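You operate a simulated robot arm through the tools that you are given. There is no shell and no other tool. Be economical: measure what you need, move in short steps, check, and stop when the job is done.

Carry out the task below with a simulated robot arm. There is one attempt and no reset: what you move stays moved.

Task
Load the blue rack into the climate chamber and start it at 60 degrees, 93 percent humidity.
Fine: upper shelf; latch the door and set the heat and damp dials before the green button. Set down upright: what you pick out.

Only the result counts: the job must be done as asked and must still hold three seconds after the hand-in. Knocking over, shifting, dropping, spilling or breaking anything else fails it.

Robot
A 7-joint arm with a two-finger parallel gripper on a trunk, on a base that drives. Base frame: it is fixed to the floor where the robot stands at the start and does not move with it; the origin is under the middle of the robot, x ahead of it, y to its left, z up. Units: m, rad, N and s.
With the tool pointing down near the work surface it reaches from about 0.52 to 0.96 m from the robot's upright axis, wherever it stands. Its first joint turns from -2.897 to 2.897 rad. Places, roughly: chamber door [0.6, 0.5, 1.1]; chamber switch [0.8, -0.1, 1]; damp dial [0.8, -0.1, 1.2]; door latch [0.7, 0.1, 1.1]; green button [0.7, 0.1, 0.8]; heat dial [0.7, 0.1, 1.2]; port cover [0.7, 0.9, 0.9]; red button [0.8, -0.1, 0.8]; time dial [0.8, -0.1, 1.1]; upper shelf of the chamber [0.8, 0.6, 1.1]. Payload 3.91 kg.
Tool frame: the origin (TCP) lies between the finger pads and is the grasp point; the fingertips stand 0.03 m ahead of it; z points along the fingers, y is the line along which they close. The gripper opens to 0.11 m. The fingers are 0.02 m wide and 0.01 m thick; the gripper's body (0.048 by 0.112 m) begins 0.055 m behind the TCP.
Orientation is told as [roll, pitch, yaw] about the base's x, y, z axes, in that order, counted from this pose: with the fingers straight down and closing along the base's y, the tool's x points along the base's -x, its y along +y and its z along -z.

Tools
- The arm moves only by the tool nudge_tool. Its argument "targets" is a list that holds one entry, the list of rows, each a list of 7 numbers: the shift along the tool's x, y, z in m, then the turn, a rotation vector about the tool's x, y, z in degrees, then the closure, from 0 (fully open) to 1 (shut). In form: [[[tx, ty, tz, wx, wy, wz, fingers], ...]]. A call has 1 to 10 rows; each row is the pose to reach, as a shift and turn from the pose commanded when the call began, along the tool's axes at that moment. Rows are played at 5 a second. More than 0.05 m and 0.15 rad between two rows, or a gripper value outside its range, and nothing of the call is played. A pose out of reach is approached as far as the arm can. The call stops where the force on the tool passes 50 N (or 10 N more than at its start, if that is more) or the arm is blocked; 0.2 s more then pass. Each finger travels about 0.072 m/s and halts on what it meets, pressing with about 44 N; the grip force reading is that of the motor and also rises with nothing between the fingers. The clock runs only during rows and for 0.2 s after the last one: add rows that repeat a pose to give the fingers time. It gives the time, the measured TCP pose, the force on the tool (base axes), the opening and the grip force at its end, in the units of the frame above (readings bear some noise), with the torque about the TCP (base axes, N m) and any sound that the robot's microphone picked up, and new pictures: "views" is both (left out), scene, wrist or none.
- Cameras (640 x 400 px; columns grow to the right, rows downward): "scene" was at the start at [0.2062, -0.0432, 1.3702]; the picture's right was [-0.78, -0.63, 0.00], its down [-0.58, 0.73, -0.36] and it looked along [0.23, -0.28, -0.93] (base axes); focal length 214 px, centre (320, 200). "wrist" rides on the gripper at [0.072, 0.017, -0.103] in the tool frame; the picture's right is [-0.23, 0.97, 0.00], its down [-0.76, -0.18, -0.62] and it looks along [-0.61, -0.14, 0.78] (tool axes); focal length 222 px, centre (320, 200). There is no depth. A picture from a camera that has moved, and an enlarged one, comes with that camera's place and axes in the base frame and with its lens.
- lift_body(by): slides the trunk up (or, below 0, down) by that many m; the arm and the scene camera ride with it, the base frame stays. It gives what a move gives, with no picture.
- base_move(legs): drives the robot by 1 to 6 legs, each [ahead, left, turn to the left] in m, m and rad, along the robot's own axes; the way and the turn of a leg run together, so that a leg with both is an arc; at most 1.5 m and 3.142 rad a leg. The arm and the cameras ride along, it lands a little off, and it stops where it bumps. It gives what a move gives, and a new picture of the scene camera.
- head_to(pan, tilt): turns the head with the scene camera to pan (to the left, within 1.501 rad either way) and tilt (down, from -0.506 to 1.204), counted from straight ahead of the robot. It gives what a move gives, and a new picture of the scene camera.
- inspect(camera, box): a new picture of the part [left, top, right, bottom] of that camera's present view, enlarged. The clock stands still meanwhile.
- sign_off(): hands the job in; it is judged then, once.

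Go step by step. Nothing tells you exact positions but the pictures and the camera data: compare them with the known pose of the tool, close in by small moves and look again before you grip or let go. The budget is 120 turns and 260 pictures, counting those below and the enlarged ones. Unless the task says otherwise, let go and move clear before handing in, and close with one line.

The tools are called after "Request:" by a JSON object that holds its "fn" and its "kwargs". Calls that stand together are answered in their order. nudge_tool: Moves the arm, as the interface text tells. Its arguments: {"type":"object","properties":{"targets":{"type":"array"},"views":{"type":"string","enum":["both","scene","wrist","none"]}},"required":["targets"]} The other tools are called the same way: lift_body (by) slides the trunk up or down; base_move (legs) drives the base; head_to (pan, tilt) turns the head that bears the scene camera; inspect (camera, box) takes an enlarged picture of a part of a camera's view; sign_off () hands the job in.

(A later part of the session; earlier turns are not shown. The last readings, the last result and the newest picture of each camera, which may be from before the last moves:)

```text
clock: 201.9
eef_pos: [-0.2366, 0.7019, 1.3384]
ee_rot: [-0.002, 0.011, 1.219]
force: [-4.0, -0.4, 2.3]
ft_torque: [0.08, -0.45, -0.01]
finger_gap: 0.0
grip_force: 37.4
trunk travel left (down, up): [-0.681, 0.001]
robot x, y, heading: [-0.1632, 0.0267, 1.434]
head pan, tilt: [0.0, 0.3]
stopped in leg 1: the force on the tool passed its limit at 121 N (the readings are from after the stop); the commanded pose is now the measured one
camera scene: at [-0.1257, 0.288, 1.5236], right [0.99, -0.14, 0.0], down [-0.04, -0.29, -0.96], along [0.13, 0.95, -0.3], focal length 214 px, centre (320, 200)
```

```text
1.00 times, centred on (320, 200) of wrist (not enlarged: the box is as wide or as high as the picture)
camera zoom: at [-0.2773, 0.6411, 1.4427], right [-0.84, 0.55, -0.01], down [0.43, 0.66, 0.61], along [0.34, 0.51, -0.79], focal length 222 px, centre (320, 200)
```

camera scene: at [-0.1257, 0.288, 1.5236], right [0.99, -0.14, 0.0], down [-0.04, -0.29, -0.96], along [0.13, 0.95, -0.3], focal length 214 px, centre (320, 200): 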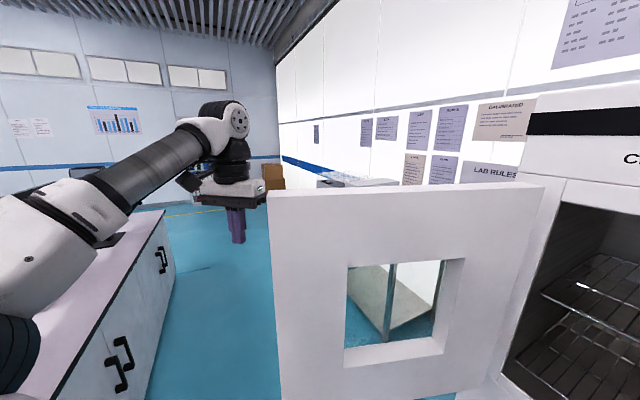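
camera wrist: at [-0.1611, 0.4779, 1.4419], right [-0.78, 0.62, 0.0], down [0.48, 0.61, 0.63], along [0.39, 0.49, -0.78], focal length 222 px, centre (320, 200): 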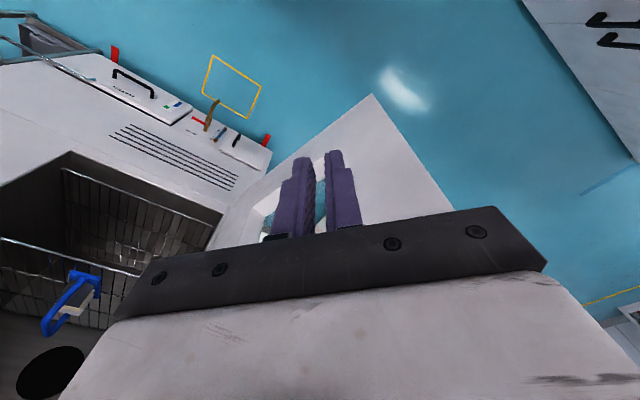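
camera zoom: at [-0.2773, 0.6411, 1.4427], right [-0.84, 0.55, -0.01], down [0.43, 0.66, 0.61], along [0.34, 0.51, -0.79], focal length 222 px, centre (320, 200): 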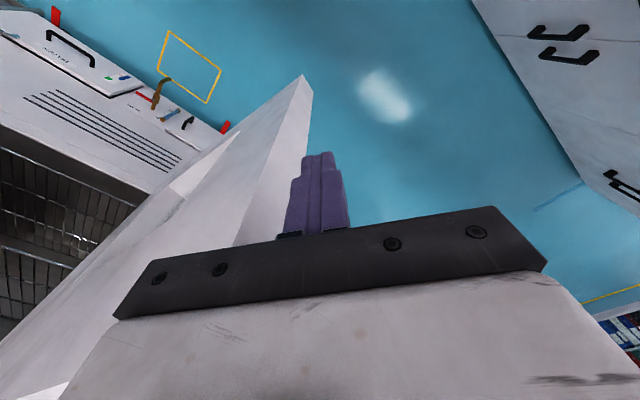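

The hand's body touched the door's end; the door is open a bit past 90°. I back off, go 0.1 m further and swing again.

Request:
{"fn": "base_move", "kwargs": {"legs": [[0, 0, 0.15], [0.11, 0.02, 0], [0, 0, -0.4]]}}

Request:
{"fn": "inspect", "kwargs": {"camera": "wrist", "box": [0, 0, 640, 400]}}

```text
clock: 205.0
eef_pos: [-0.0909, 0.8104, 1.3382]
ee_rot: [-0.002, 0.012, 0.973]
force: [0.8, -0.5, -0.8]
ft_torque: [0.0, 0.02, 0.02]
finger_gap: 0.0
grip_force: 37.1
trunk travel left (down, up): [-0.681, 0.001]
robot x, y, heading: [-0.1847, 0.135, 1.192]
head pan, tilt: [0.0, 0.3]
camera scene: at [-0.0838, 0.382, 1.5235], right [0.93, -0.37, 0.0], down [-0.11, -0.27, -0.96], along [0.36, 0.89, -0.3], focal length 214 px, centre (320, 200)
```

scene: 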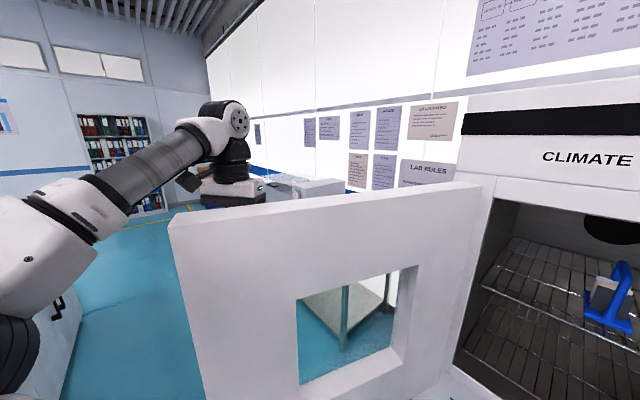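

```text
1.00 times, centred on (320, 200) of wrist (not enlarged: the box is as wide or as high as the picture)
camera zoom: at [-0.145, 0.7608, 1.4427], right [-0.68, 0.74, 0.0], down [0.58, 0.54, 0.61], along [0.45, 0.41, -0.79], focal length 222 px, centre (320, 200)
```

zoom: 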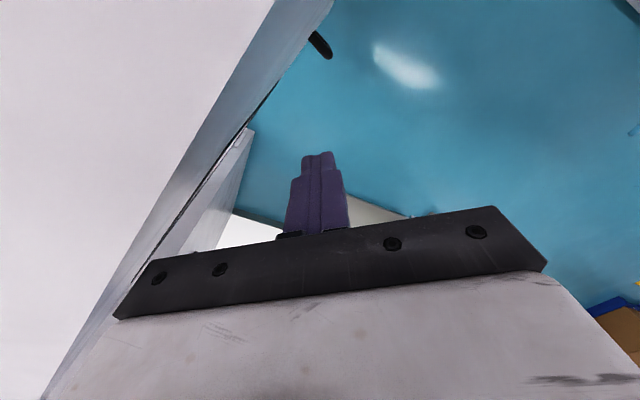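

The fist is now behind the door's outer face. I pull it closed by driving sideways to the right.

Request:
{"fn": "base_move", "kwargs": {"legs": [[-0.113, -0.098, 0], [-0.113, -0.098, 0], [-0.113, -0.098, 0]]}}

```text
clock: 208.4
eef_pos: [0.0533, 0.3824, 1.3398]
ee_rot: [-0.001, 0.013, 0.968]
force: [-0.1, 0.2, 0.8]
ft_torque: [0.02, 0.0, 0.03]
finger_gap: 0.0
grip_force: 37.4
trunk travel left (down, up): [-0.681, 0.001]
robot x, y, heading: [-0.0418, -0.2896, 1.191]
head pan, tilt: [0.0, 0.3]
camera scene: at [0.0592, -0.0461, 1.5237], right [0.93, -0.38, 0.0], down [-0.11, -0.27, -0.96], along [0.36, 0.88, -0.29], focal length 214 px, centre (320, 200)
```

scene: 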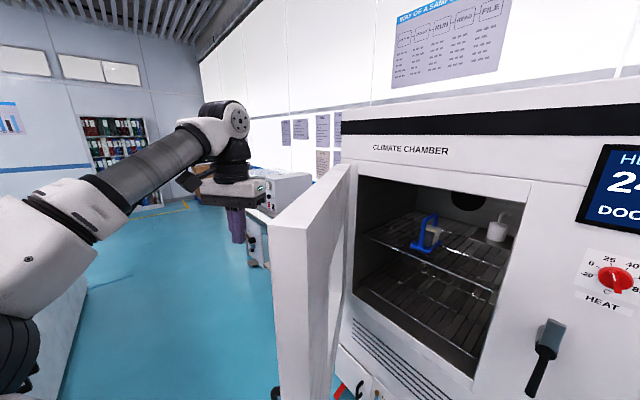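

The door has swung to about half closed. Now I turn right to push it from outside toward the chamber.

Request:
{"fn": "base_move", "kwargs": {"legs": [[0, 0, -0.25], [0, 0, -0.25]]}}

```text
clock: 210.6
eef_pos: [0.3646, 0.2551, 1.3377]
ee_rot: [-0.001, 0.011, 0.467]
force: [-0.2, -1.2, -0.2]
ft_torque: [0.01, -0.01, 0.01]
finger_gap: 0.0
grip_force: 37.9
trunk travel left (down, up): [-0.681, 0.001]
robot x, y, heading: [-0.0411, -0.2923, 0.685]
head pan, tilt: [0.0, 0.3]
camera scene: at [0.1642, -0.1231, 1.5235], right [0.63, -0.78, 0.0], down [-0.23, -0.19, -0.96], along [0.74, 0.6, -0.3], focal length 214 px, centre (320, 200)
```

scene: 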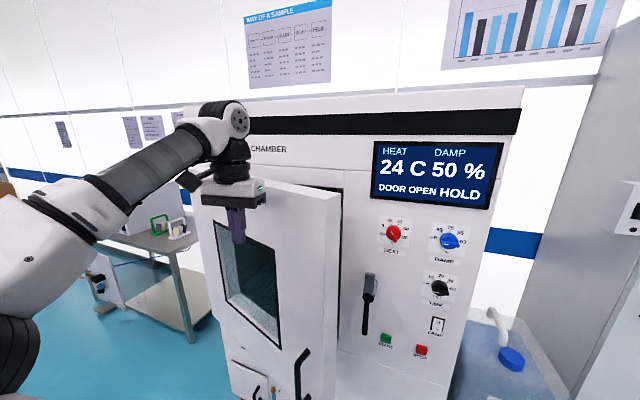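

The door is nearly closed. I push it on along the chamber axis.

Request:
{"fn": "base_move", "kwargs": {"legs": [[0.13, -0.047, 0]]}}

Request:
{"fn": "base_move", "kwargs": {"legs": [[0.08, -0.029, 0]]}}

```text
clock: 211.9
eef_pos: [0.4958, 0.2997, 1.3382]
ee_rot: [-0.002, 0.014, 0.467]
force: [0.7, 0.1, 1.0]
ft_torque: [-0.01, 0.03, -0.02]
finger_gap: 0.0002
grip_force: 37.6
trunk travel left (down, up): [-0.681, 0.001]
robot x, y, heading: [0.088, -0.2451, 0.681]
head pan, tilt: [0.0, 0.3]
camera scene: at [0.2939, -0.0779, 1.5233], right [0.63, -0.78, 0.0], down [-0.23, -0.19, -0.95], along [0.74, 0.6, -0.3], focal length 214 px, centre (320, 200)
```

scene: 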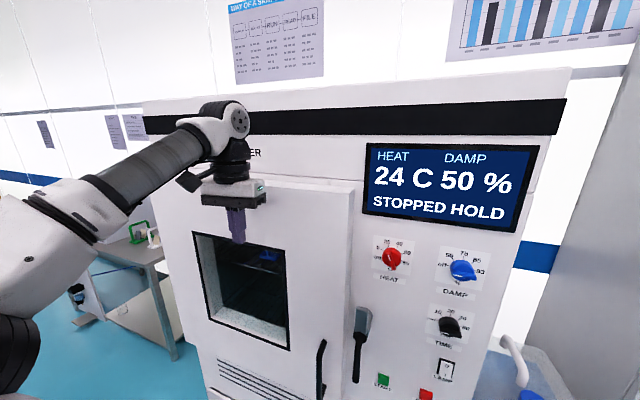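

```text
clock: 212.9
eef_pos: [0.5487, 0.3184, 1.3386]
ee_rot: [-0.003, 0.035, 0.457]
force: [-2.3, -0.3, 0.3]
ft_torque: [0.04, -0.23, 0.0]
finger_gap: 0.0
grip_force: 38.0
trunk travel left (down, up): [-0.681, 0.001]
robot x, y, heading: [0.1478, -0.2244, 0.682]
head pan, tilt: [0.0, 0.3]
stopped in leg 1: the force on the tool passed its limit at 169 N (the readings are from after the stop); the commanded pose is now the measured one
camera scene: at [0.3523, -0.0563, 1.5237], right [0.63, -0.78, 0.0], down [-0.23, -0.19, -0.96], along [0.74, 0.6, -0.3], focal length 214 px, centre (320, 200)
```

scene: 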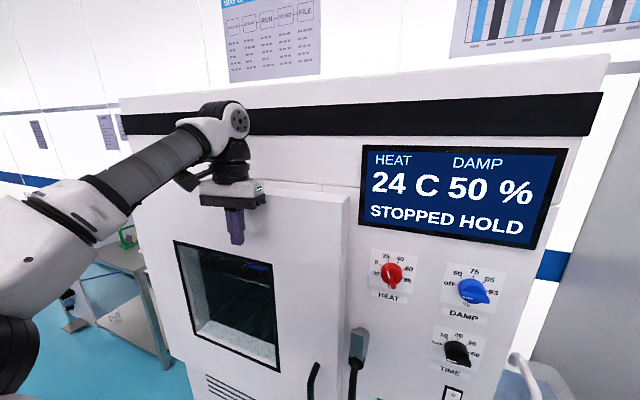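

The display reads STOPPED again: door shut. I check the door seam and the rack through the window, then back off.

Request:
{"fn": "inspect", "kwargs": {"camera": "scene", "box": [170, 170, 390, 390]}}

Request:
{"fn": "base_move", "kwargs": {"legs": [[-0.1, 0.036, 0], [-0.1, -0.1, 0], [0, 0, -0.34]]}}

```text
1.82 times, centred on (280, 280) of scene
camera zoom: at [0.3523, -0.0563, 1.5237], right [0.63, -0.78, 0.0], down [-0.23, -0.19, -0.96], along [0.74, 0.6, -0.3], focal length 390 px, centre (393, 54)
```

zoom: 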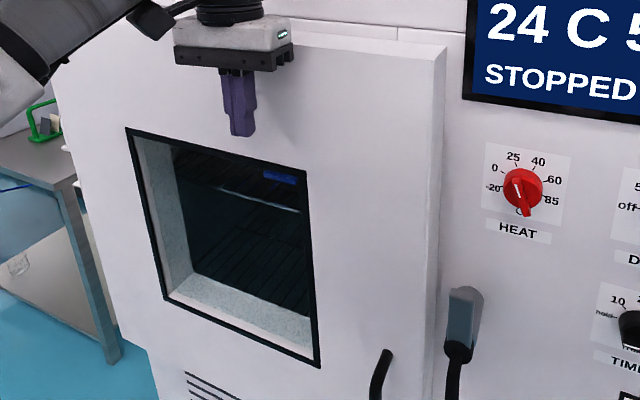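

```text
clock: 216.2
eef_pos: [0.5909, -0.023, 1.3379]
ee_rot: [-0.004, 0.036, 0.119]
force: [0.7, 0.7, 0.4]
ft_torque: [0.02, -0.03, -0.01]
finger_gap: 0.0
grip_force: 37.9
trunk travel left (down, up): [-0.681, 0.001]
robot x, y, heading: [0.0318, -0.4018, 0.345]
head pan, tilt: [0.0, 0.3]
camera scene: at [0.2815, -0.3118, 1.5235], right [0.34, -0.94, 0.0], down [-0.28, -0.1, -0.96], along [0.9, 0.32, -0.3], focal length 214 px, centre (320, 200)
```

scene: 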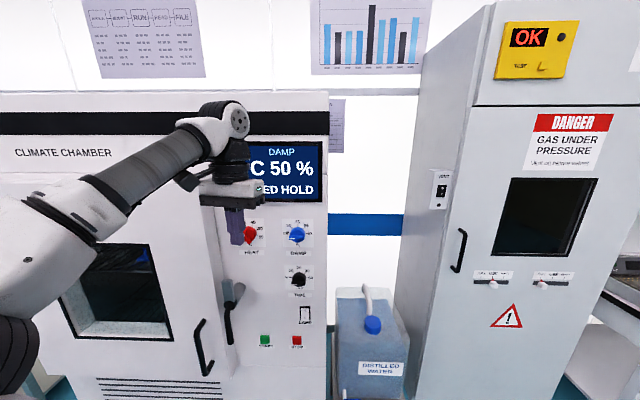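

The door is shut flush and the rack is visible inside. Next the latch: I turn the hand to point at the chamber again.

Request:
{"fn": "nudge_tool", "kwargs": {"targets": [[[0.005, 0, 0.005, 0, -8.5, 0, 1], [0.01, 0, 0.01, 0, -17, 0, 1], [0.015, 0, 0.02, 0, -25.5, 0, 1], [0.02, 0, 0.03, 0, -34, 0, 1], [0.025, 0, 0.04, 0, -42.5, 0, 1], [0.03, 0, 0.05, 0, -51, 0, 1], [0.035, 0, 0.06, 0, -59.5, 0, 1], [0.04, 0, 0.07, 0, -68, 0, 1], [0.04, 0, 0.08, 0, -76.5, 0, 1], [0.04, 0, 0.09, 0, -85, 0, 1]]]}}

```text
clock: 218.4
eef_pos: [0.549, -0.029, 1.2503]
ee_rot: [-0.021, -1.452, 0.139]
force: [-0.6, -0.6, -1.0]
ft_torque: [-0.04, 0.02, 0.01]
finger_gap: 0.0
grip_force: 38.2
trunk travel left (down, up): [-0.681, 0.001]
robot x, y, heading: [0.0312, -0.4, 0.345]
head pan, tilt: [0.0, 0.3]
camera scene: at [0.2816, -0.3116, 1.5235], right [0.34, -0.94, 0.0], down [-0.28, -0.1, -0.96], along [0.9, 0.32, -0.3], focal length 214 px, centre (320, 200)
camera wrist: at [0.4359, -0.0262, 1.1906], right [-0.09, 0.97, 0.22], down [-0.5, -0.24, 0.83], along [0.86, -0.04, 0.51], focal length 222 px, centre (320, 200)
```

scene: 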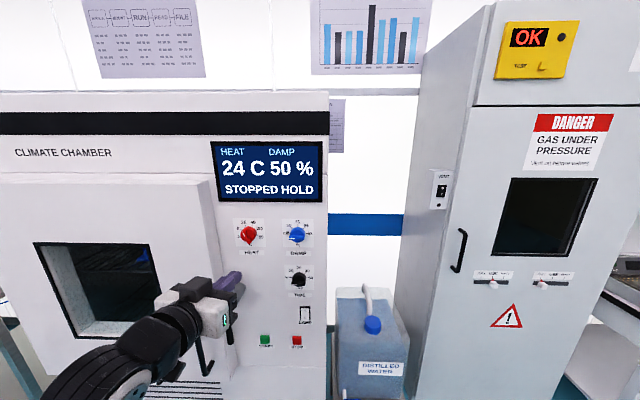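
wrist: 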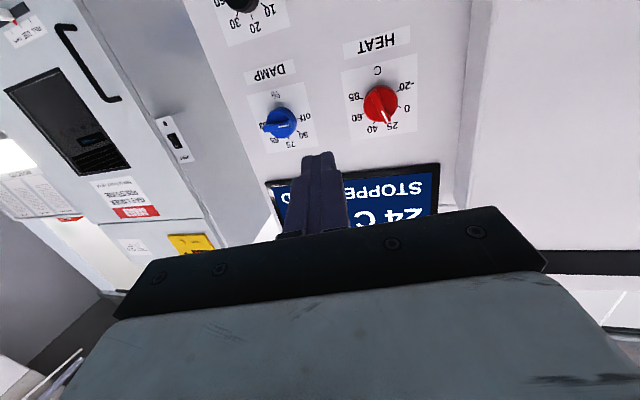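

The hand is level with the dials (z≈1.25). I square it to the chamber and move in front of the heat dial, estimated at (0.727, 0.061, 1.249).

Request:
{"fn": "nudge_tool", "kwargs": {"targets": [[[-0.003, 0.014, 0.02, -4.2, -2.2, 0, 0.45], [-0.006, 0.028, 0.04, -8.4, -4.5, 0, 0.45], [-0.0085, 0.042, 0.06, -12.5, -6.7, 0, 0.45], [-0.0085, 0.042, 0.06, -12.5, -6.7, 0, 0.45]]]}}

Request:
{"fn": "inspect", "kwargs": {"camera": "wrist", "box": [220, 60, 460, 240]}}

```text
clock: 219.4
eef_pos: [0.6047, 0.0204, 1.2517]
ee_rot: [1.248, -1.558, -0.907]
force: [0.3, -0.8, -0.5]
ft_torque: [-0.03, -0.02, -0.01]
finger_gap: 0.0606
grip_force: 0.0
trunk travel left (down, up): [-0.681, 0.001]
robot x, y, heading: [0.0294, -0.4, 0.344]
head pan, tilt: [0.0, 0.3]
camera scene: at [0.281, -0.3117, 1.5235], right [0.34, -0.94, 0.0], down [-0.28, -0.1, -0.96], along [0.9, 0.32, -0.3], focal length 214 px, centre (320, 200)
camera wrist: at [0.5005, 0.0017, 1.179], right [-0.32, 0.92, 0.24], down [-0.52, -0.38, 0.76], along [0.79, 0.12, 0.6], focal length 222 px, centre (320, 200)
```

scene: 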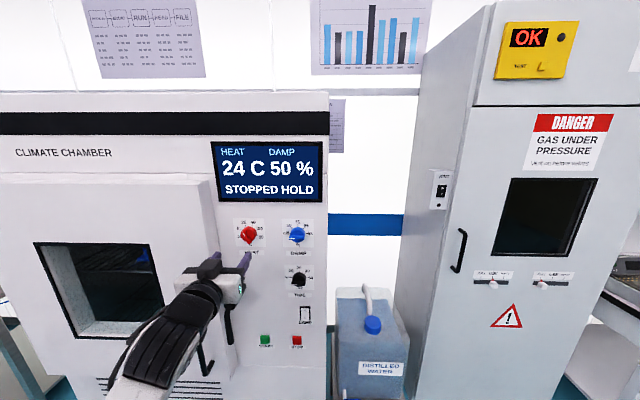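
wrist: 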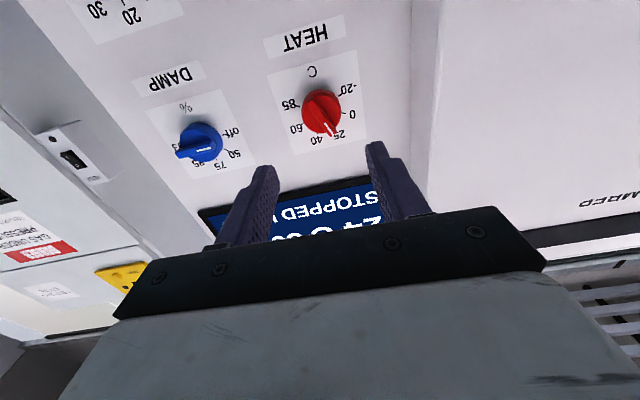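

```text
2.22 times, centred on (340, 150) of wrist
camera zoom: at [0.5005, 0.0017, 1.179], right [-0.32, 0.92, 0.24], down [-0.52, -0.38, 0.76], along [0.79, 0.12, 0.6], focal length 494 px, centre (276, 311)
```

zoom: 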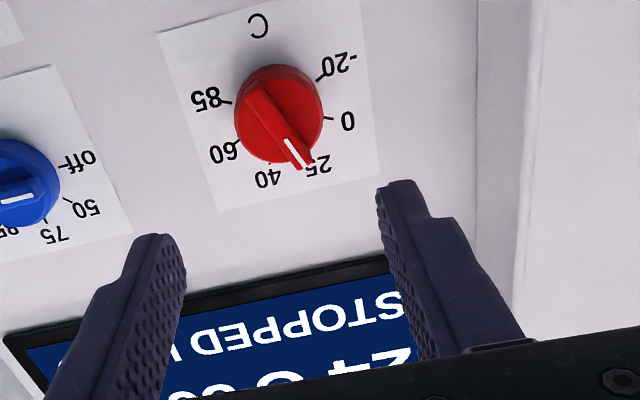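

The knob is straight ahead. I roll the hand 22° to match the pointer bar (25 °C mark) and look.

Request:
{"fn": "nudge_tool", "kwargs": {"targets": [[[0.0, 0, 0.01, 0, 0, -7.5, 0.45], [0.0, 0, 0.02, 0, 0, -15, 0.5], [0.003, 0, 0.04, 0, 0, -22, 0.55], [0.003, 0, 0.06, 0, 0, -22, 0.6]]]}}

Request:
{"fn": "inspect", "kwargs": {"camera": "wrist", "box": [220, 60, 460, 240]}}

Request:
{"fn": "inspect", "kwargs": {"camera": "scene", "box": [180, 200, 330, 310]}}

```text
clock: 220.4
eef_pos: [0.6599, 0.0404, 1.2478]
ee_rot: [-1.556, -1.195, 1.894]
force: [-0.2, 0.4, -1.4]
ft_torque: [-0.02, 0.04, -0.01]
finger_gap: 0.0441
grip_force: 0.0
trunk travel left (down, up): [-0.681, 0.001]
robot x, y, heading: [0.033, -0.3997, 0.347]
head pan, tilt: [0.0, 0.3]
camera scene: at [0.2814, -0.3115, 1.5234], right [0.34, -0.94, 0.0], down [-0.28, -0.1, -0.96], along [0.9, 0.32, -0.3], focal length 214 px, centre (320, 200)
camera wrist: at [0.5658, -0.0042, 1.1739], right [-0.33, 0.93, -0.14], down [-0.62, -0.1, 0.78], along [0.71, 0.34, 0.61], focal length 222 px, centre (320, 200)
```

scene: 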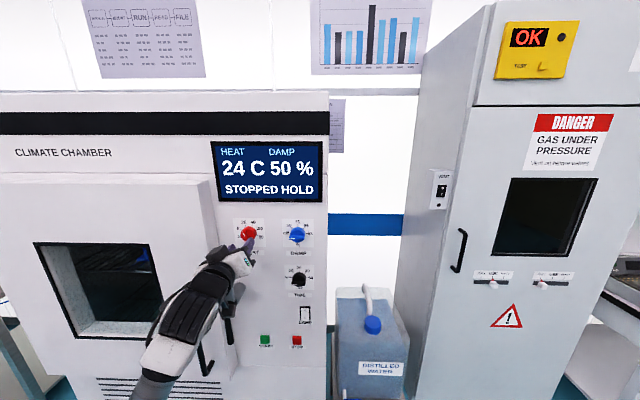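
wrist: 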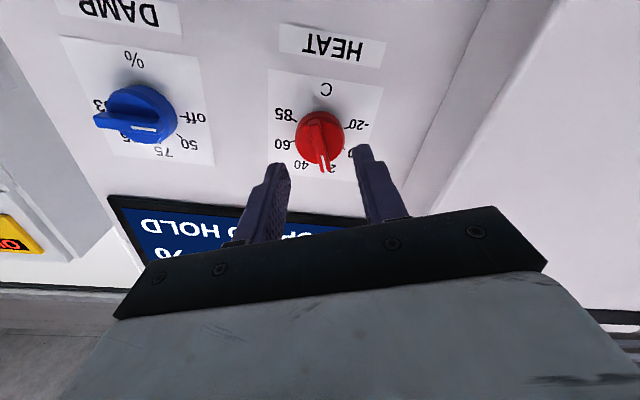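

```text
2.22 times, centred on (340, 150) of wrist
camera zoom: at [0.5658, -0.0042, 1.1739], right [-0.33, 0.93, -0.14], down [-0.62, -0.1, 0.78], along [0.71, 0.34, 0.61], focal length 494 px, centre (276, 311)
```

zoom: 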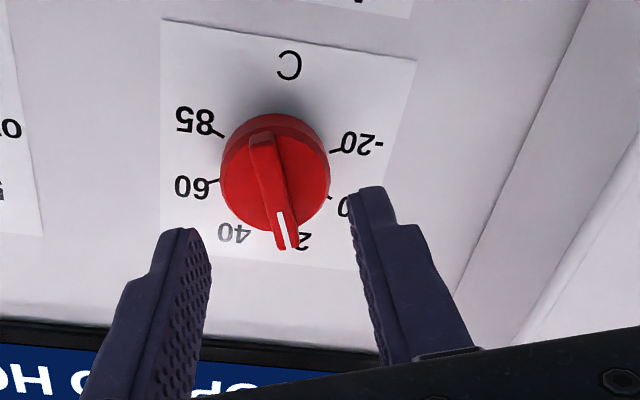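

```text
3.64 times, centred on (255, 255) of scene
camera zoom: at [0.2814, -0.3115, 1.5234], right [0.34, -0.94, 0.0], down [-0.28, -0.1, -0.96], along [0.9, 0.32, -0.3], focal length 780 px, centre (556, 0)
```

zoom: 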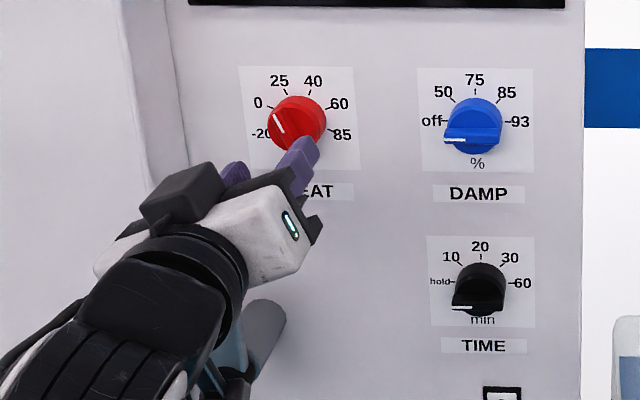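

Well aligned. I advance until the tips straddle the knob's bar.

Request:
{"fn": "nudge_tool", "kwargs": {"targets": [[[0, 0, 0.012, 0, 0, 0, 0.6], [0, 0, 0.024, 0, 0, 0, 0.6], [0, 0, 0.032, 0, 0, 0, 0.6], [0, 0, 0.04, 0, 0, 0, 0.6]]]}}

Request:
{"fn": "inspect", "kwargs": {"camera": "wrist", "box": [220, 60, 460, 240]}}

```text
clock: 221.4
eef_pos: [0.6989, 0.0534, 1.2472]
ee_rot: [-1.557, -1.196, 1.895]
force: [0.7, -0.1, 0.1]
ft_torque: [0.01, 0.0, 0.0]
finger_gap: 0.044
grip_force: 0.1
trunk travel left (down, up): [-0.681, 0.001]
robot x, y, heading: [0.0345, -0.3992, 0.343]
head pan, tilt: [0.0, 0.3]
camera scene: at [0.2814, -0.3116, 1.5235], right [0.34, -0.94, 0.0], down [-0.28, -0.1, -0.96], along [0.9, 0.32, -0.3], focal length 214 px, centre (320, 200)
camera wrist: at [0.604, 0.0085, 1.1739], right [-0.33, 0.93, -0.14], down [-0.62, -0.1, 0.78], along [0.71, 0.34, 0.61], focal length 222 px, centre (320, 200)
```

scene: 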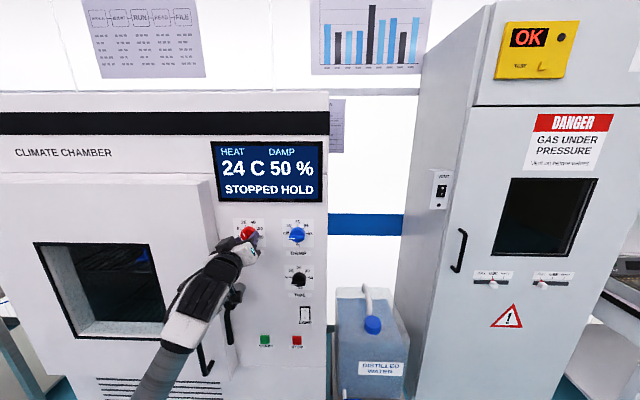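
wrist: 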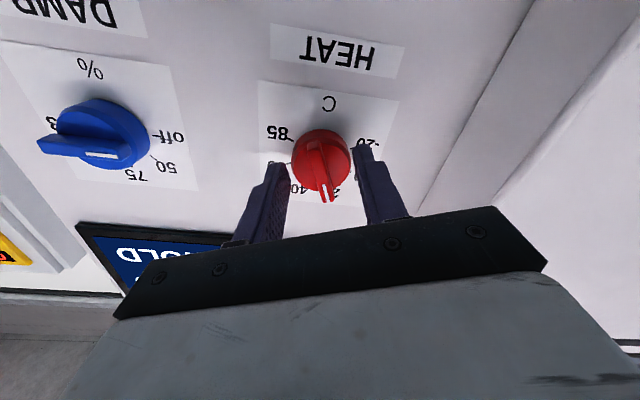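

```text
2.22 times, centred on (340, 150) of wrist
camera zoom: at [0.604, 0.0085, 1.1739], right [-0.33, 0.93, -0.14], down [-0.62, -0.1, 0.78], along [0.71, 0.34, 0.61], focal length 494 px, centre (276, 311)
```

zoom: 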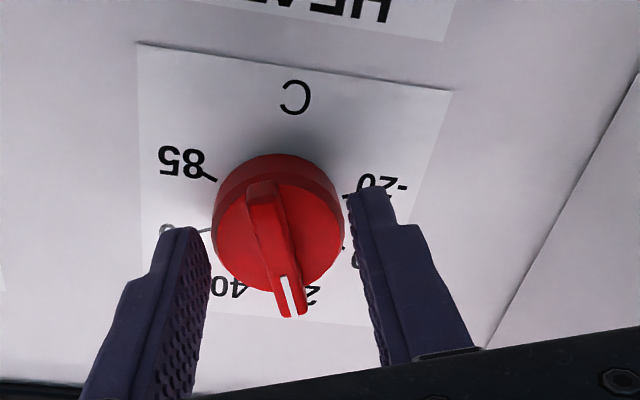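

The fingers are astride the knob; I close and check what they hold.

Request:
{"fn": "nudge_tool", "kwargs": {"targets": [[[0.002, 0, -0.006, 0, 0, 0, 0.6], [0.002, 0, -0.006, 0, 0, 0, 0.8], [0.002, 0, -0.006, 0, 0, 0, 1], [0.002, 0, -0.006, 0, 0, 0, 1]]], "views": "wrist"}}

```text
clock: 222.4
eef_pos: [0.692, 0.0502, 1.2444]
ee_rot: [-1.557, -1.198, 1.894]
force: [-0.2, 1.7, -0.3]
ft_torque: [0.0, -0.08, -0.34]
finger_gap: 0.009
grip_force: 45.2
trunk travel left (down, up): [-0.681, 0.001]
robot x, y, heading: [0.0349, -0.399, 0.341]
head pan, tilt: [0.0, 0.3]
camera wrist: at [0.5988, 0.0062, 1.1721], right [-0.33, 0.93, -0.14], down [-0.62, -0.1, 0.78], along [0.71, 0.34, 0.61], focal length 222 px, centre (320, 200)
```

wrist: 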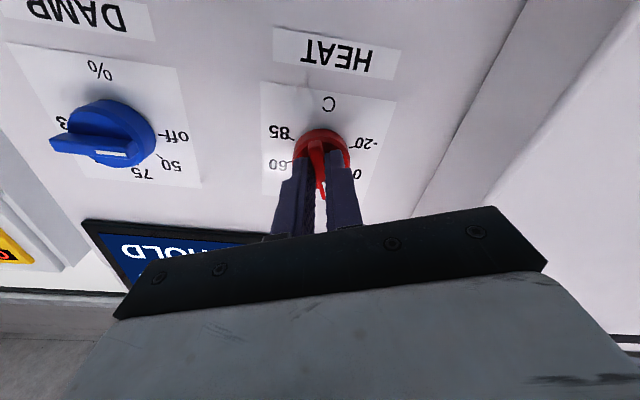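

The bar is gripped (9 mm). I turn clockwise toward 60.

Request:
{"fn": "nudge_tool", "kwargs": {"targets": [[[0, 0, 0, 0, 0, 8, 1], [0, 0, 0, 0, 0, 16, 1], [0, 0, 0, 0, 0, 24, 1], [0, 0, 0, 0, 0, 32, 1], [0, 0, 0, 0, 0, 40, 1], [0, 0, 0, 0, 0, 48, 1], [0, 0, 0, 0, 0, 56, 1], [0, 0, 0, 0, 0, 64, 1], [0, 0, 0, 0, 0, 72, 1], [0, 0, 0, 0, 0, 80, 1]]]}}

```text
clock: 224.7
eef_pos: [0.6906, 0.0559, 1.2479]
ee_rot: [1.569, -0.548, -1.226]
force: [3.2, 27.5, 20.1]
ft_torque: [0.01, -0.44, 0.25]
finger_gap: 0.0089
grip_force: 44.6
trunk travel left (down, up): [-0.681, 0.001]
robot x, y, heading: [0.0321, -0.4007, 0.345]
head pan, tilt: [0.0, 0.3]
camera scene: at [0.2797, -0.3092, 1.5238], right [0.34, -0.94, 0.0], down [-0.28, -0.1, -0.96], along [0.9, 0.32, -0.3], focal length 214 px, centre (320, 200)
camera wrist: at [0.5697, 0.0876, 1.2243], right [-0.1, 0.3, 0.95], down [-0.34, -0.91, 0.25], along [0.94, -0.29, 0.19], focal length 222 px, centre (320, 200)
```

scene: 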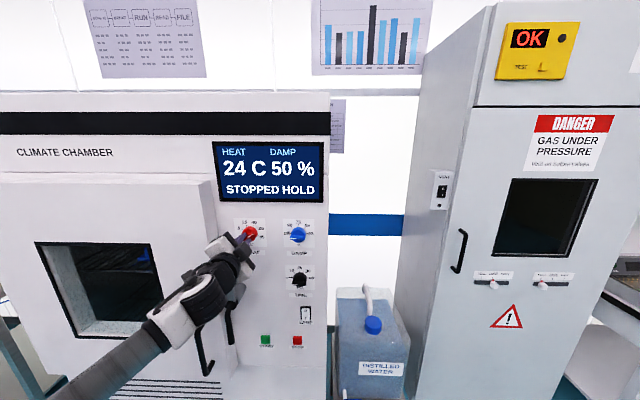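
wrist: 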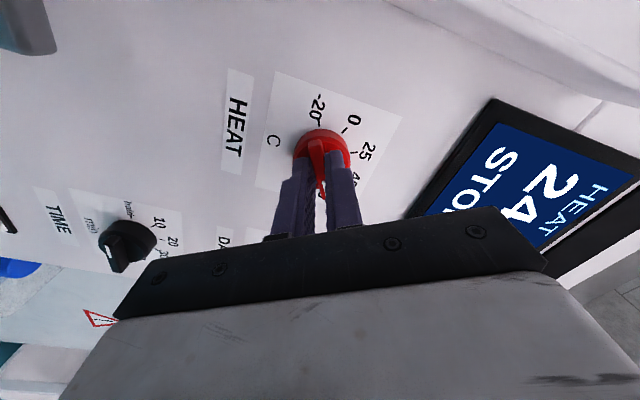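

Ten degrees more, then open and look.

Request:
{"fn": "nudge_tool", "kwargs": {"targets": [[[0, 0, 0, 0, 0, 5, 1], [0, 0, 0, 0, 0, 10, 1], [0, 0, 0, 0, 0, 10, 0.7], [0, 0, 0, 0, 0, 10, 0.6], [0, 0, -0.02, 0, 0, 10, 0.6], [0, 0, -0.05, 0, 0, 10, 0.6]]]}}

Request:
{"fn": "inspect", "kwargs": {"camera": "wrist", "box": [220, 60, 460, 240]}}

Request:
{"fn": "inspect", "kwargs": {"camera": "scene", "box": [200, 200, 330, 310]}}

```text
clock: 226.1
eef_pos: [0.6447, 0.0338, 1.2445]
ee_rot: [1.563, -0.374, -1.234]
force: [0.0, 0.5, 0.1]
ft_torque: [0.02, 0.0, -0.02]
finger_gap: 0.0441
grip_force: 0.1
trunk travel left (down, up): [-0.681, 0.001]
robot x, y, heading: [0.0346, -0.3997, 0.341]
head pan, tilt: [0.0, 0.3]
camera scene: at [0.2807, -0.312, 1.5236], right [0.34, -0.94, 0.0], down [-0.28, -0.1, -0.96], along [0.9, 0.32, -0.3], focal length 214 px, centre (320, 200)
camera wrist: at [0.5232, 0.0681, 1.2354], right [-0.04, 0.14, 0.99], down [-0.33, -0.94, 0.11], along [0.94, -0.33, 0.09], focal length 222 px, centre (320, 200)
```

scene: 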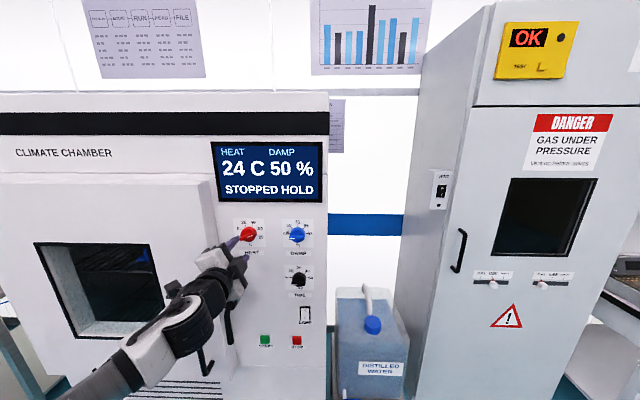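
wrist: 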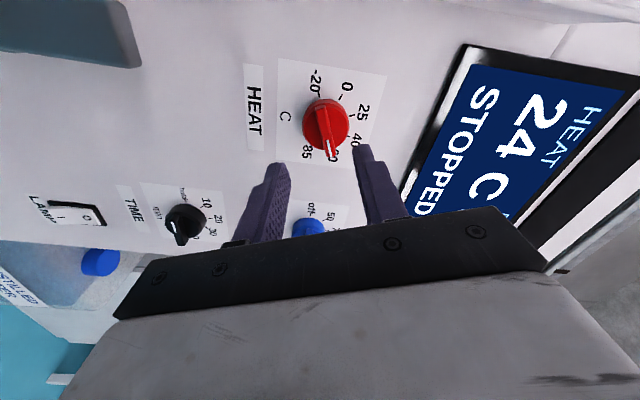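

```text
2.22 times, centred on (340, 150) of wrist
camera zoom: at [0.5232, 0.0681, 1.2354], right [-0.04, 0.14, 0.99], down [-0.33, -0.94, 0.11], along [0.94, -0.33, 0.09], focal length 494 px, centre (276, 311)
```

zoom: 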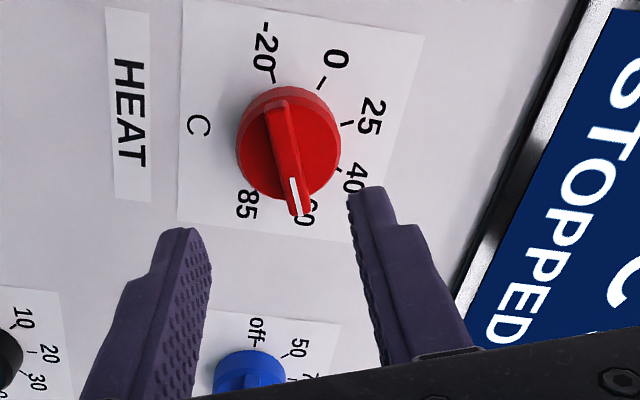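

```text
3.64 times, centred on (265, 255) of scene
camera zoom: at [0.2807, -0.312, 1.5236], right [0.34, -0.94, 0.0], down [-0.28, -0.1, -0.96], along [0.9, 0.32, -0.3], focal length 780 px, centre (520, 0)
```

zoom: 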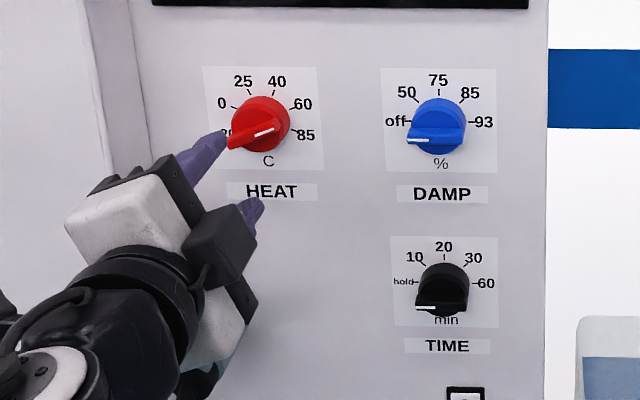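

The heat mark now points at 60. For the damp dial (bar horizontal at "off") I back off and unroll the hand toward -90° so that it can then turn 180° clockwise.

Request:
{"fn": "nudge_tool", "kwargs": {"targets": [[[0, 0, -0.005, 0, 0, -8.5, 0.6], [0, 0, -0.01, 0, 0, -17, 0.6], [0, 0, -0.015, 0, 0, -25.5, 0.6], [0, 0, -0.02, 0, 0, -34, 0.6], [0, 0, -0.025, 0, 0, -42.5, 0.6], [0, 0, -0.03, 0, 0, -51, 0.6], [0, 0, -0.03, 0, 0, -59.5, 0.6], [0, 0, -0.03, 0, 0, -68, 0.6], [0, 0, -0.03, 0, 0, -76.5, 0.6], [0, 0, -0.03, 0, 0, -85, 0.6]]], "views": "none"}}

Request:
{"fn": "nudge_tool", "kwargs": {"targets": [[[0, 0, 0, 0, 0, -8.2, 0.6], [0, 0, 0, 0, 0, -16.4, 0.6], [0, 0, 0, 0, 0, -24.6, 0.6], [0, 0, 0, 0, 0, -32.8, 0.6], [0, 0, 0, 0, 0, -41, 0.6], [0, 0, 0, 0, 0, -49.2, 0.6], [0, 0, 0, 0, 0, -57.4, 0.6], [0, 0, 0, 0, 0, -65.6, 0.6], [0, 0, 0, 0, 0, -73, 0.6]]]}}

```text
clock: 228.2
eef_pos: [0.6167, 0.0255, 1.2462]
ee_rot: [-1.556, -1.282, 1.892]
force: [-0.9, 0.1, 0.4]
ft_torque: [-0.02, 0.02, -0.05]
finger_gap: 0.044
grip_force: 0.1
trunk travel left (down, up): [-0.681, 0.001]
robot x, y, heading: [0.0323, -0.3997, 0.346]
head pan, tilt: [0.0, 0.3]
```

```text
clock: 230.2
eef_pos: [0.6171, 0.0243, 1.2454]
ee_rot: [-1.564, -0.01, 1.908]
force: [-0.3, 0.6, -0.1]
ft_torque: [-0.02, -0.01, -0.03]
finger_gap: 0.044
grip_force: 0.0
trunk travel left (down, up): [-0.681, 0.001]
robot x, y, heading: [0.0331, -0.3989, 0.344]
head pan, tilt: [0.0, 0.3]
camera scene: at [0.2814, -0.3116, 1.5235], right [0.34, -0.94, 0.0], down [-0.28, -0.1, -0.96], along [0.9, 0.32, -0.3], focal length 214 px, centre (320, 200)
camera wrist: at [0.5439, -0.0782, 1.2285], right [-0.08, 0.22, -0.97], down [-0.84, 0.51, 0.19], along [0.54, 0.83, 0.14], focal length 222 px, centre (320, 200)
```

scene: 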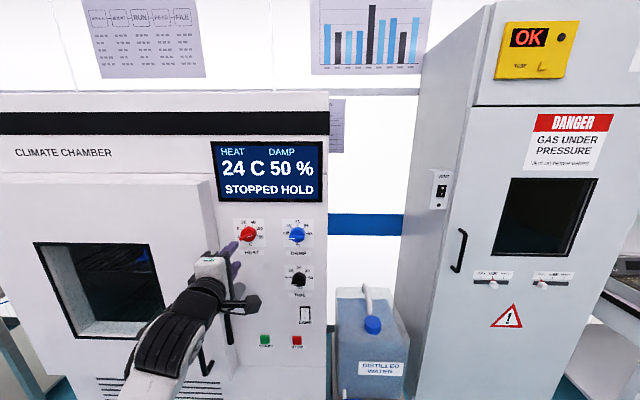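
wrist: 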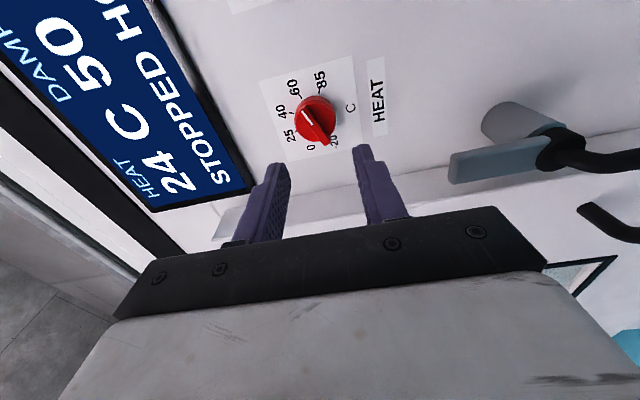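

Roll -90° works. I shift right 13.5 cm to face the damp dial.

Request:
{"fn": "nudge_tool", "kwargs": {"targets": [[[0.045, 0, 0, 0, 0, 0, 0.6], [0.09, 0, 0.005, 0, 0, 0, 0.6], [0.135, 0, 0.015, 0, 0, 0, 0.6], [0.135, 0, 0.03, 0, 0, 0, 0.6]]]}}

Request:
{"fn": "inspect", "kwargs": {"camera": "wrist", "box": [220, 60, 460, 240]}}

```text
clock: 231.2
eef_pos: [0.6882, -0.0931, 1.246]
ee_rot: [-1.567, -0.012, 1.907]
force: [0.2, 1.6, 0.4]
ft_torque: [0.04, -0.03, 0.03]
finger_gap: 0.044
grip_force: 0.0
trunk travel left (down, up): [-0.681, 0.001]
robot x, y, heading: [0.0317, -0.4049, 0.343]
head pan, tilt: [0.0, 0.3]
camera scene: at [0.2812, -0.3113, 1.5235], right [0.34, -0.94, 0.0], down [-0.28, -0.1, -0.96], along [0.9, 0.32, -0.3], focal length 214 px, centre (320, 200)
camera wrist: at [0.6151, -0.1958, 1.2272], right [-0.08, 0.22, -0.97], down [-0.84, 0.51, 0.19], along [0.54, 0.83, 0.14], focal length 222 px, centre (320, 200)
```

scene: 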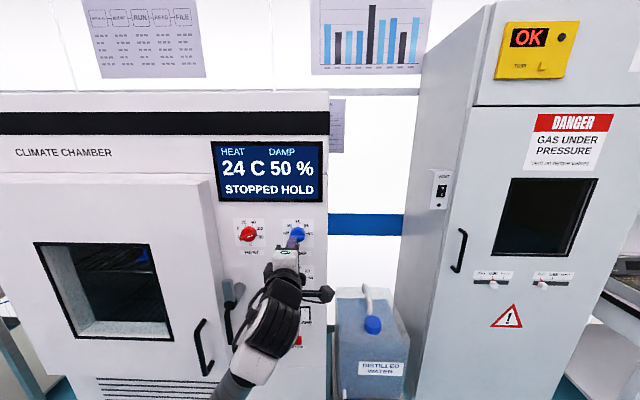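
wrist: 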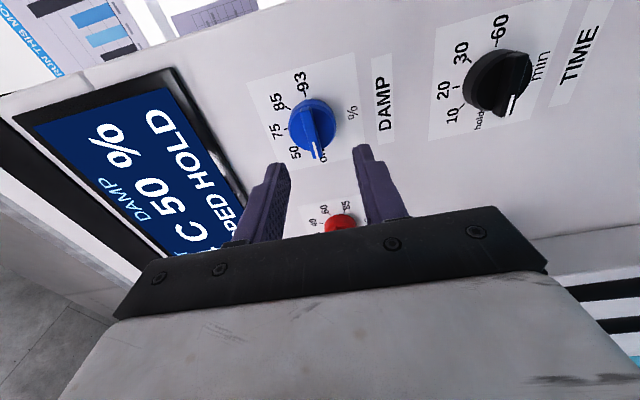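

```text
2.22 times, centred on (340, 150) of wrist
camera zoom: at [0.6151, -0.1958, 1.2272], right [-0.08, 0.22, -0.97], down [-0.84, 0.51, 0.19], along [0.54, 0.83, 0.14], focal length 494 px, centre (276, 311)
```

zoom: 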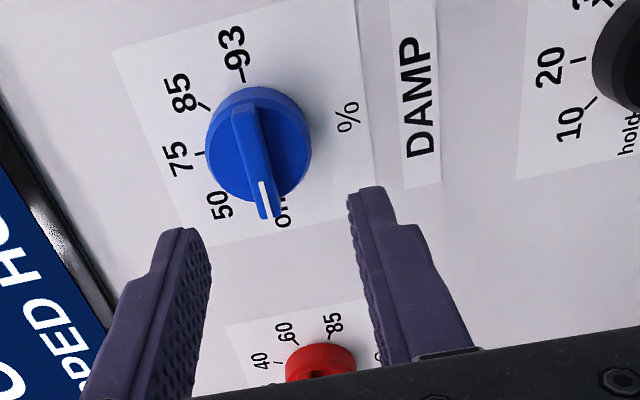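

The dial is nearly centred; I correct 6 mm up and right and advance.

Request:
{"fn": "nudge_tool", "kwargs": {"targets": [[[0.003, -0.003, 0.015, 0, 0, 0, 0.6], [0.006, -0.006, 0.03, 0, 0, 0, 0.6], [0.006, -0.006, 0.045, 0, 0, 0, 0.6], [0.006, -0.006, 0.052, 0, 0, 0, 0.6]]], "views": "none"}}

Request:
{"fn": "inspect", "kwargs": {"camera": "wrist", "box": [220, 60, 460, 240]}}

```text
clock: 232.2
eef_pos: [0.7397, -0.0805, 1.25]
ee_rot: [-1.566, -0.011, 1.907]
force: [-12.4, -3.8, -2.7]
ft_torque: [0.06, -0.15, 0.03]
finger_gap: 0.042
grip_force: 0.2
trunk travel left (down, up): [-0.681, 0.001]
robot x, y, heading: [0.0344, -0.4021, 0.346]
head pan, tilt: [0.0, 0.3]
```

```text
2.22 times, centred on (340, 150) of wrist
camera zoom: at [0.6657, -0.184, 1.232], right [-0.08, 0.22, -0.97], down [-0.84, 0.51, 0.19], along [0.54, 0.83, 0.15], focal length 494 px, centre (276, 311)
```

zoom: 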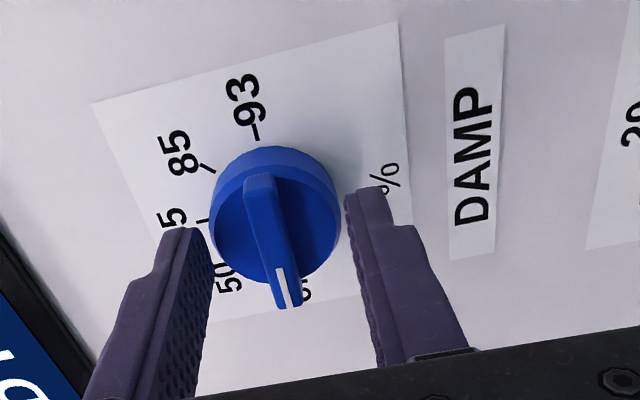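

Well centred; tips just touch the skirt. I retract 6 mm and close on the bar.

Request:
{"fn": "nudge_tool", "kwargs": {"targets": [[[0, 0, -0.007, 0, 0, 0, 0.6], [0, 0, -0.007, 0, 0, 0, 0.8], [0, 0, -0.007, 0, 0, 0, 1], [0, 0, -0.007, 0, 0, 0, 1]]], "views": "none"}}

Request:
{"fn": "inspect", "kwargs": {"camera": "wrist", "box": [220, 60, 460, 240]}}

```text
clock: 233.2
eef_pos: [0.7342, -0.084, 1.251]
ee_rot: [-1.57, -0.013, 1.908]
force: [10.2, 4.3, 15.8]
ft_torque: [0.17, -0.42, -0.2]
finger_gap: 0.0086
grip_force: 44.4
trunk travel left (down, up): [-0.681, 0.001]
robot x, y, heading: [0.0329, -0.4025, 0.345]
head pan, tilt: [0.0, 0.3]
```

```text
2.22 times, centred on (340, 150) of wrist
camera zoom: at [0.6604, -0.1859, 1.2322], right [-0.08, 0.22, -0.97], down [-0.84, 0.51, 0.19], along [0.54, 0.83, 0.15], focal length 494 px, centre (276, 311)
```

zoom: 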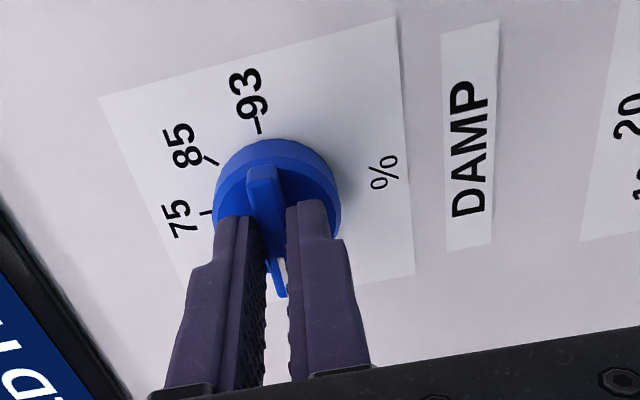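

Gripped. I turn clockwise the first 80°.

Request:
{"fn": "nudge_tool", "kwargs": {"targets": [[[0, 0, 0, 0, 0, 8, 1], [0, 0, 0, 0, 0, 16, 1], [0, 0, 0, 0, 0, 24, 1], [0, 0, 0, 0, 0, 32, 1], [0, 0, 0, 0, 0, 40, 1], [0, 0, 0, 0, 0, 48, 1], [0, 0, 0, 0, 0, 56, 1], [0, 0, 0, 0, 0, 64, 1], [0, 0, 0, 0, 0, 72, 1], [0, 0, 0, 0, 0, 80, 1]]], "views": "none"}}

Request:
{"fn": "nudge_tool", "kwargs": {"targets": [[[0, 0, 0, 0, 0, 8, 1], [0, 0, 0, 0, 0, 16, 1], [0, 0, 0, 0, 0, 24, 1], [0, 0, 0, 0, 0, 32, 1], [0, 0, 0, 0, 0, 40, 1], [0, 0, 0, 0, 0, 48, 1], [0, 0, 0, 0, 0, 56, 1], [0, 0, 0, 0, 0, 64, 1], [0, 0, 0, 0, 0, 72, 1], [0, 0, 0, 0, 0, 80, 1]]], "views": "wrist"}}

```text
clock: 235.4
eef_pos: [0.7333, -0.0825, 1.2484]
ee_rot: [-1.519, -1.407, 1.859]
force: [-20.7, 9.0, -18.5]
ft_torque: [-0.05, 0.05, 0.23]
finger_gap: 0.0091
grip_force: 45.4
trunk travel left (down, up): [-0.681, 0.001]
robot x, y, heading: [0.035, -0.4011, 0.342]
head pan, tilt: [0.0, 0.3]
```

```text
clock: 237.7
eef_pos: [0.7345, -0.0803, 1.2499]
ee_rot: [1.567, -0.339, -1.231]
force: [-15.4, 20.1, -12.3]
ft_torque: [-0.04, 0.12, -0.14]
finger_gap: 0.009
grip_force: 44.6
trunk travel left (down, up): [-0.681, 0.001]
robot x, y, heading: [0.0343, -0.3982, 0.345]
head pan, tilt: [0.0, 0.3]
camera wrist: at [0.6121, -0.0454, 1.2421], right [-0.03, 0.1, 0.99], down [-0.33, -0.94, 0.09], along [0.94, -0.32, 0.06], focal length 222 px, centre (320, 200)
```

wrist: 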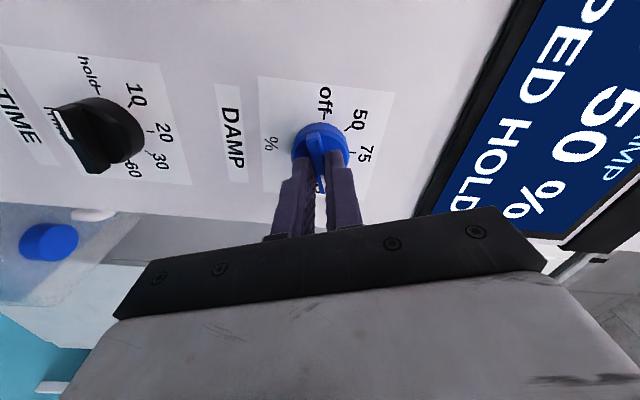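

160° done without trouble; the last 20°, then release and look.

Request:
{"fn": "nudge_tool", "kwargs": {"targets": [[[0, 0, 0, 0, 0, 7, 1], [0, 0, 0, 0, 0, 14, 1], [0, 0, 0, 0, 0, 20, 1], [0, 0, 0, 0, 0, 20, 1], [0, 0, 0, 0, 0, 20, 0.7], [0, 0, 0, 0, 0, 20, 0.6], [0, 0, -0.02, 0, 0, 20, 0.6], [0, 0, -0.05, 0, 0, 20, 0.6], [0, 0, -0.09, 0, 0, 20, 0.7]]]}}

Request:
{"fn": "inspect", "kwargs": {"camera": "wrist", "box": [220, 40, 460, 240]}}

Request:
{"fn": "inspect", "kwargs": {"camera": "scene", "box": [220, 200, 330, 300]}}

```text
clock: 239.7
eef_pos: [0.6655, -0.1063, 1.2531]
ee_rot: [1.566, 0.014, -1.235]
force: [0.3, -0.6, 0.2]
ft_torque: [0.0, -0.01, -0.01]
finger_gap: 0.0331
grip_force: 0.1
out of reach, approached as far as the arm can: row 2, 3, 4, 5, 6, 7, 9
trunk travel left (down, up): [-0.681, 0.001]
robot x, y, heading: [0.0339, -0.4041, 0.344]
head pan, tilt: [0.0, 0.3]
camera scene: at [0.2816, -0.3111, 1.5233], right [0.34, -0.94, 0.0], down [-0.28, -0.1, -0.96], along [0.9, 0.32, -0.3], focal length 214 px, centre (320, 200)
camera wrist: at [0.5448, -0.0723, 1.2713], right [0.08, -0.22, 0.97], down [-0.34, -0.92, -0.18], along [0.94, -0.31, -0.15], focal length 222 px, centre (320, 200)
```

scene: 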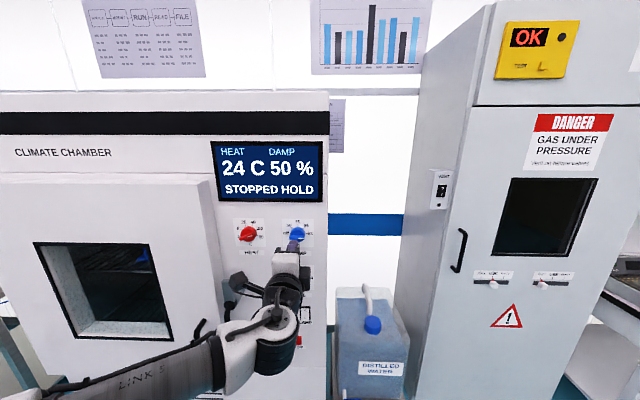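
wrist: 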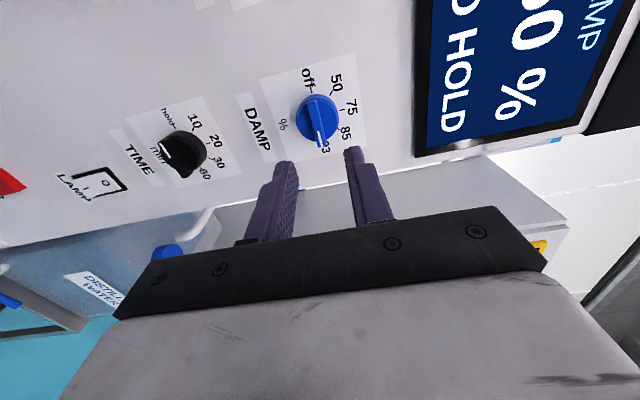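

```text
2.00 times, centred on (340, 140) of wrist
camera zoom: at [0.5448, -0.0723, 1.2713], right [0.08, -0.22, 0.97], down [-0.34, -0.92, -0.18], along [0.94, -0.31, -0.15], focal length 444 px, centre (280, 320)
```

zoom: 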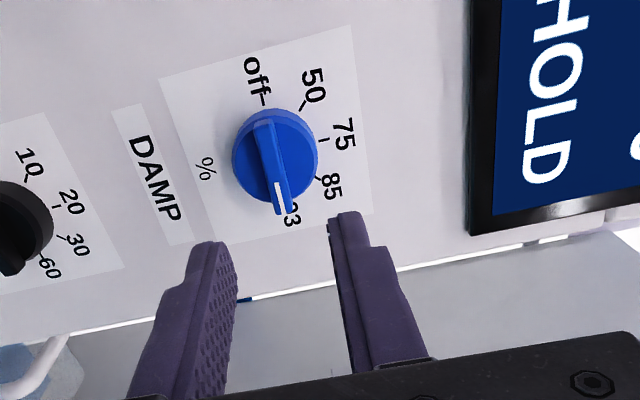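

```text
4.00 times, centred on (275, 250) of scene
camera zoom: at [0.2816, -0.3111, 1.5233], right [0.34, -0.94, 0.0], down [-0.28, -0.1, -0.96], along [0.9, 0.32, -0.3], focal length 858 px, centre (500, 0)
```

zoom: 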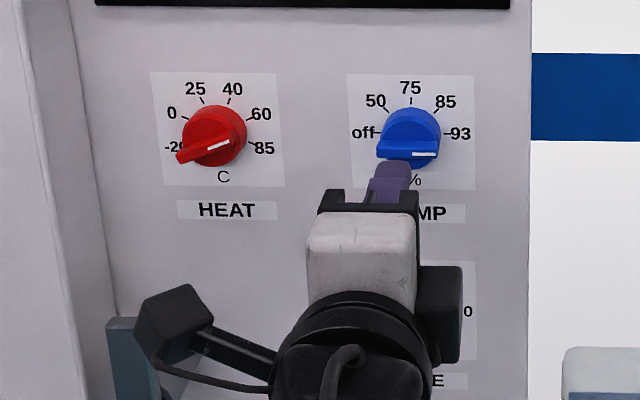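

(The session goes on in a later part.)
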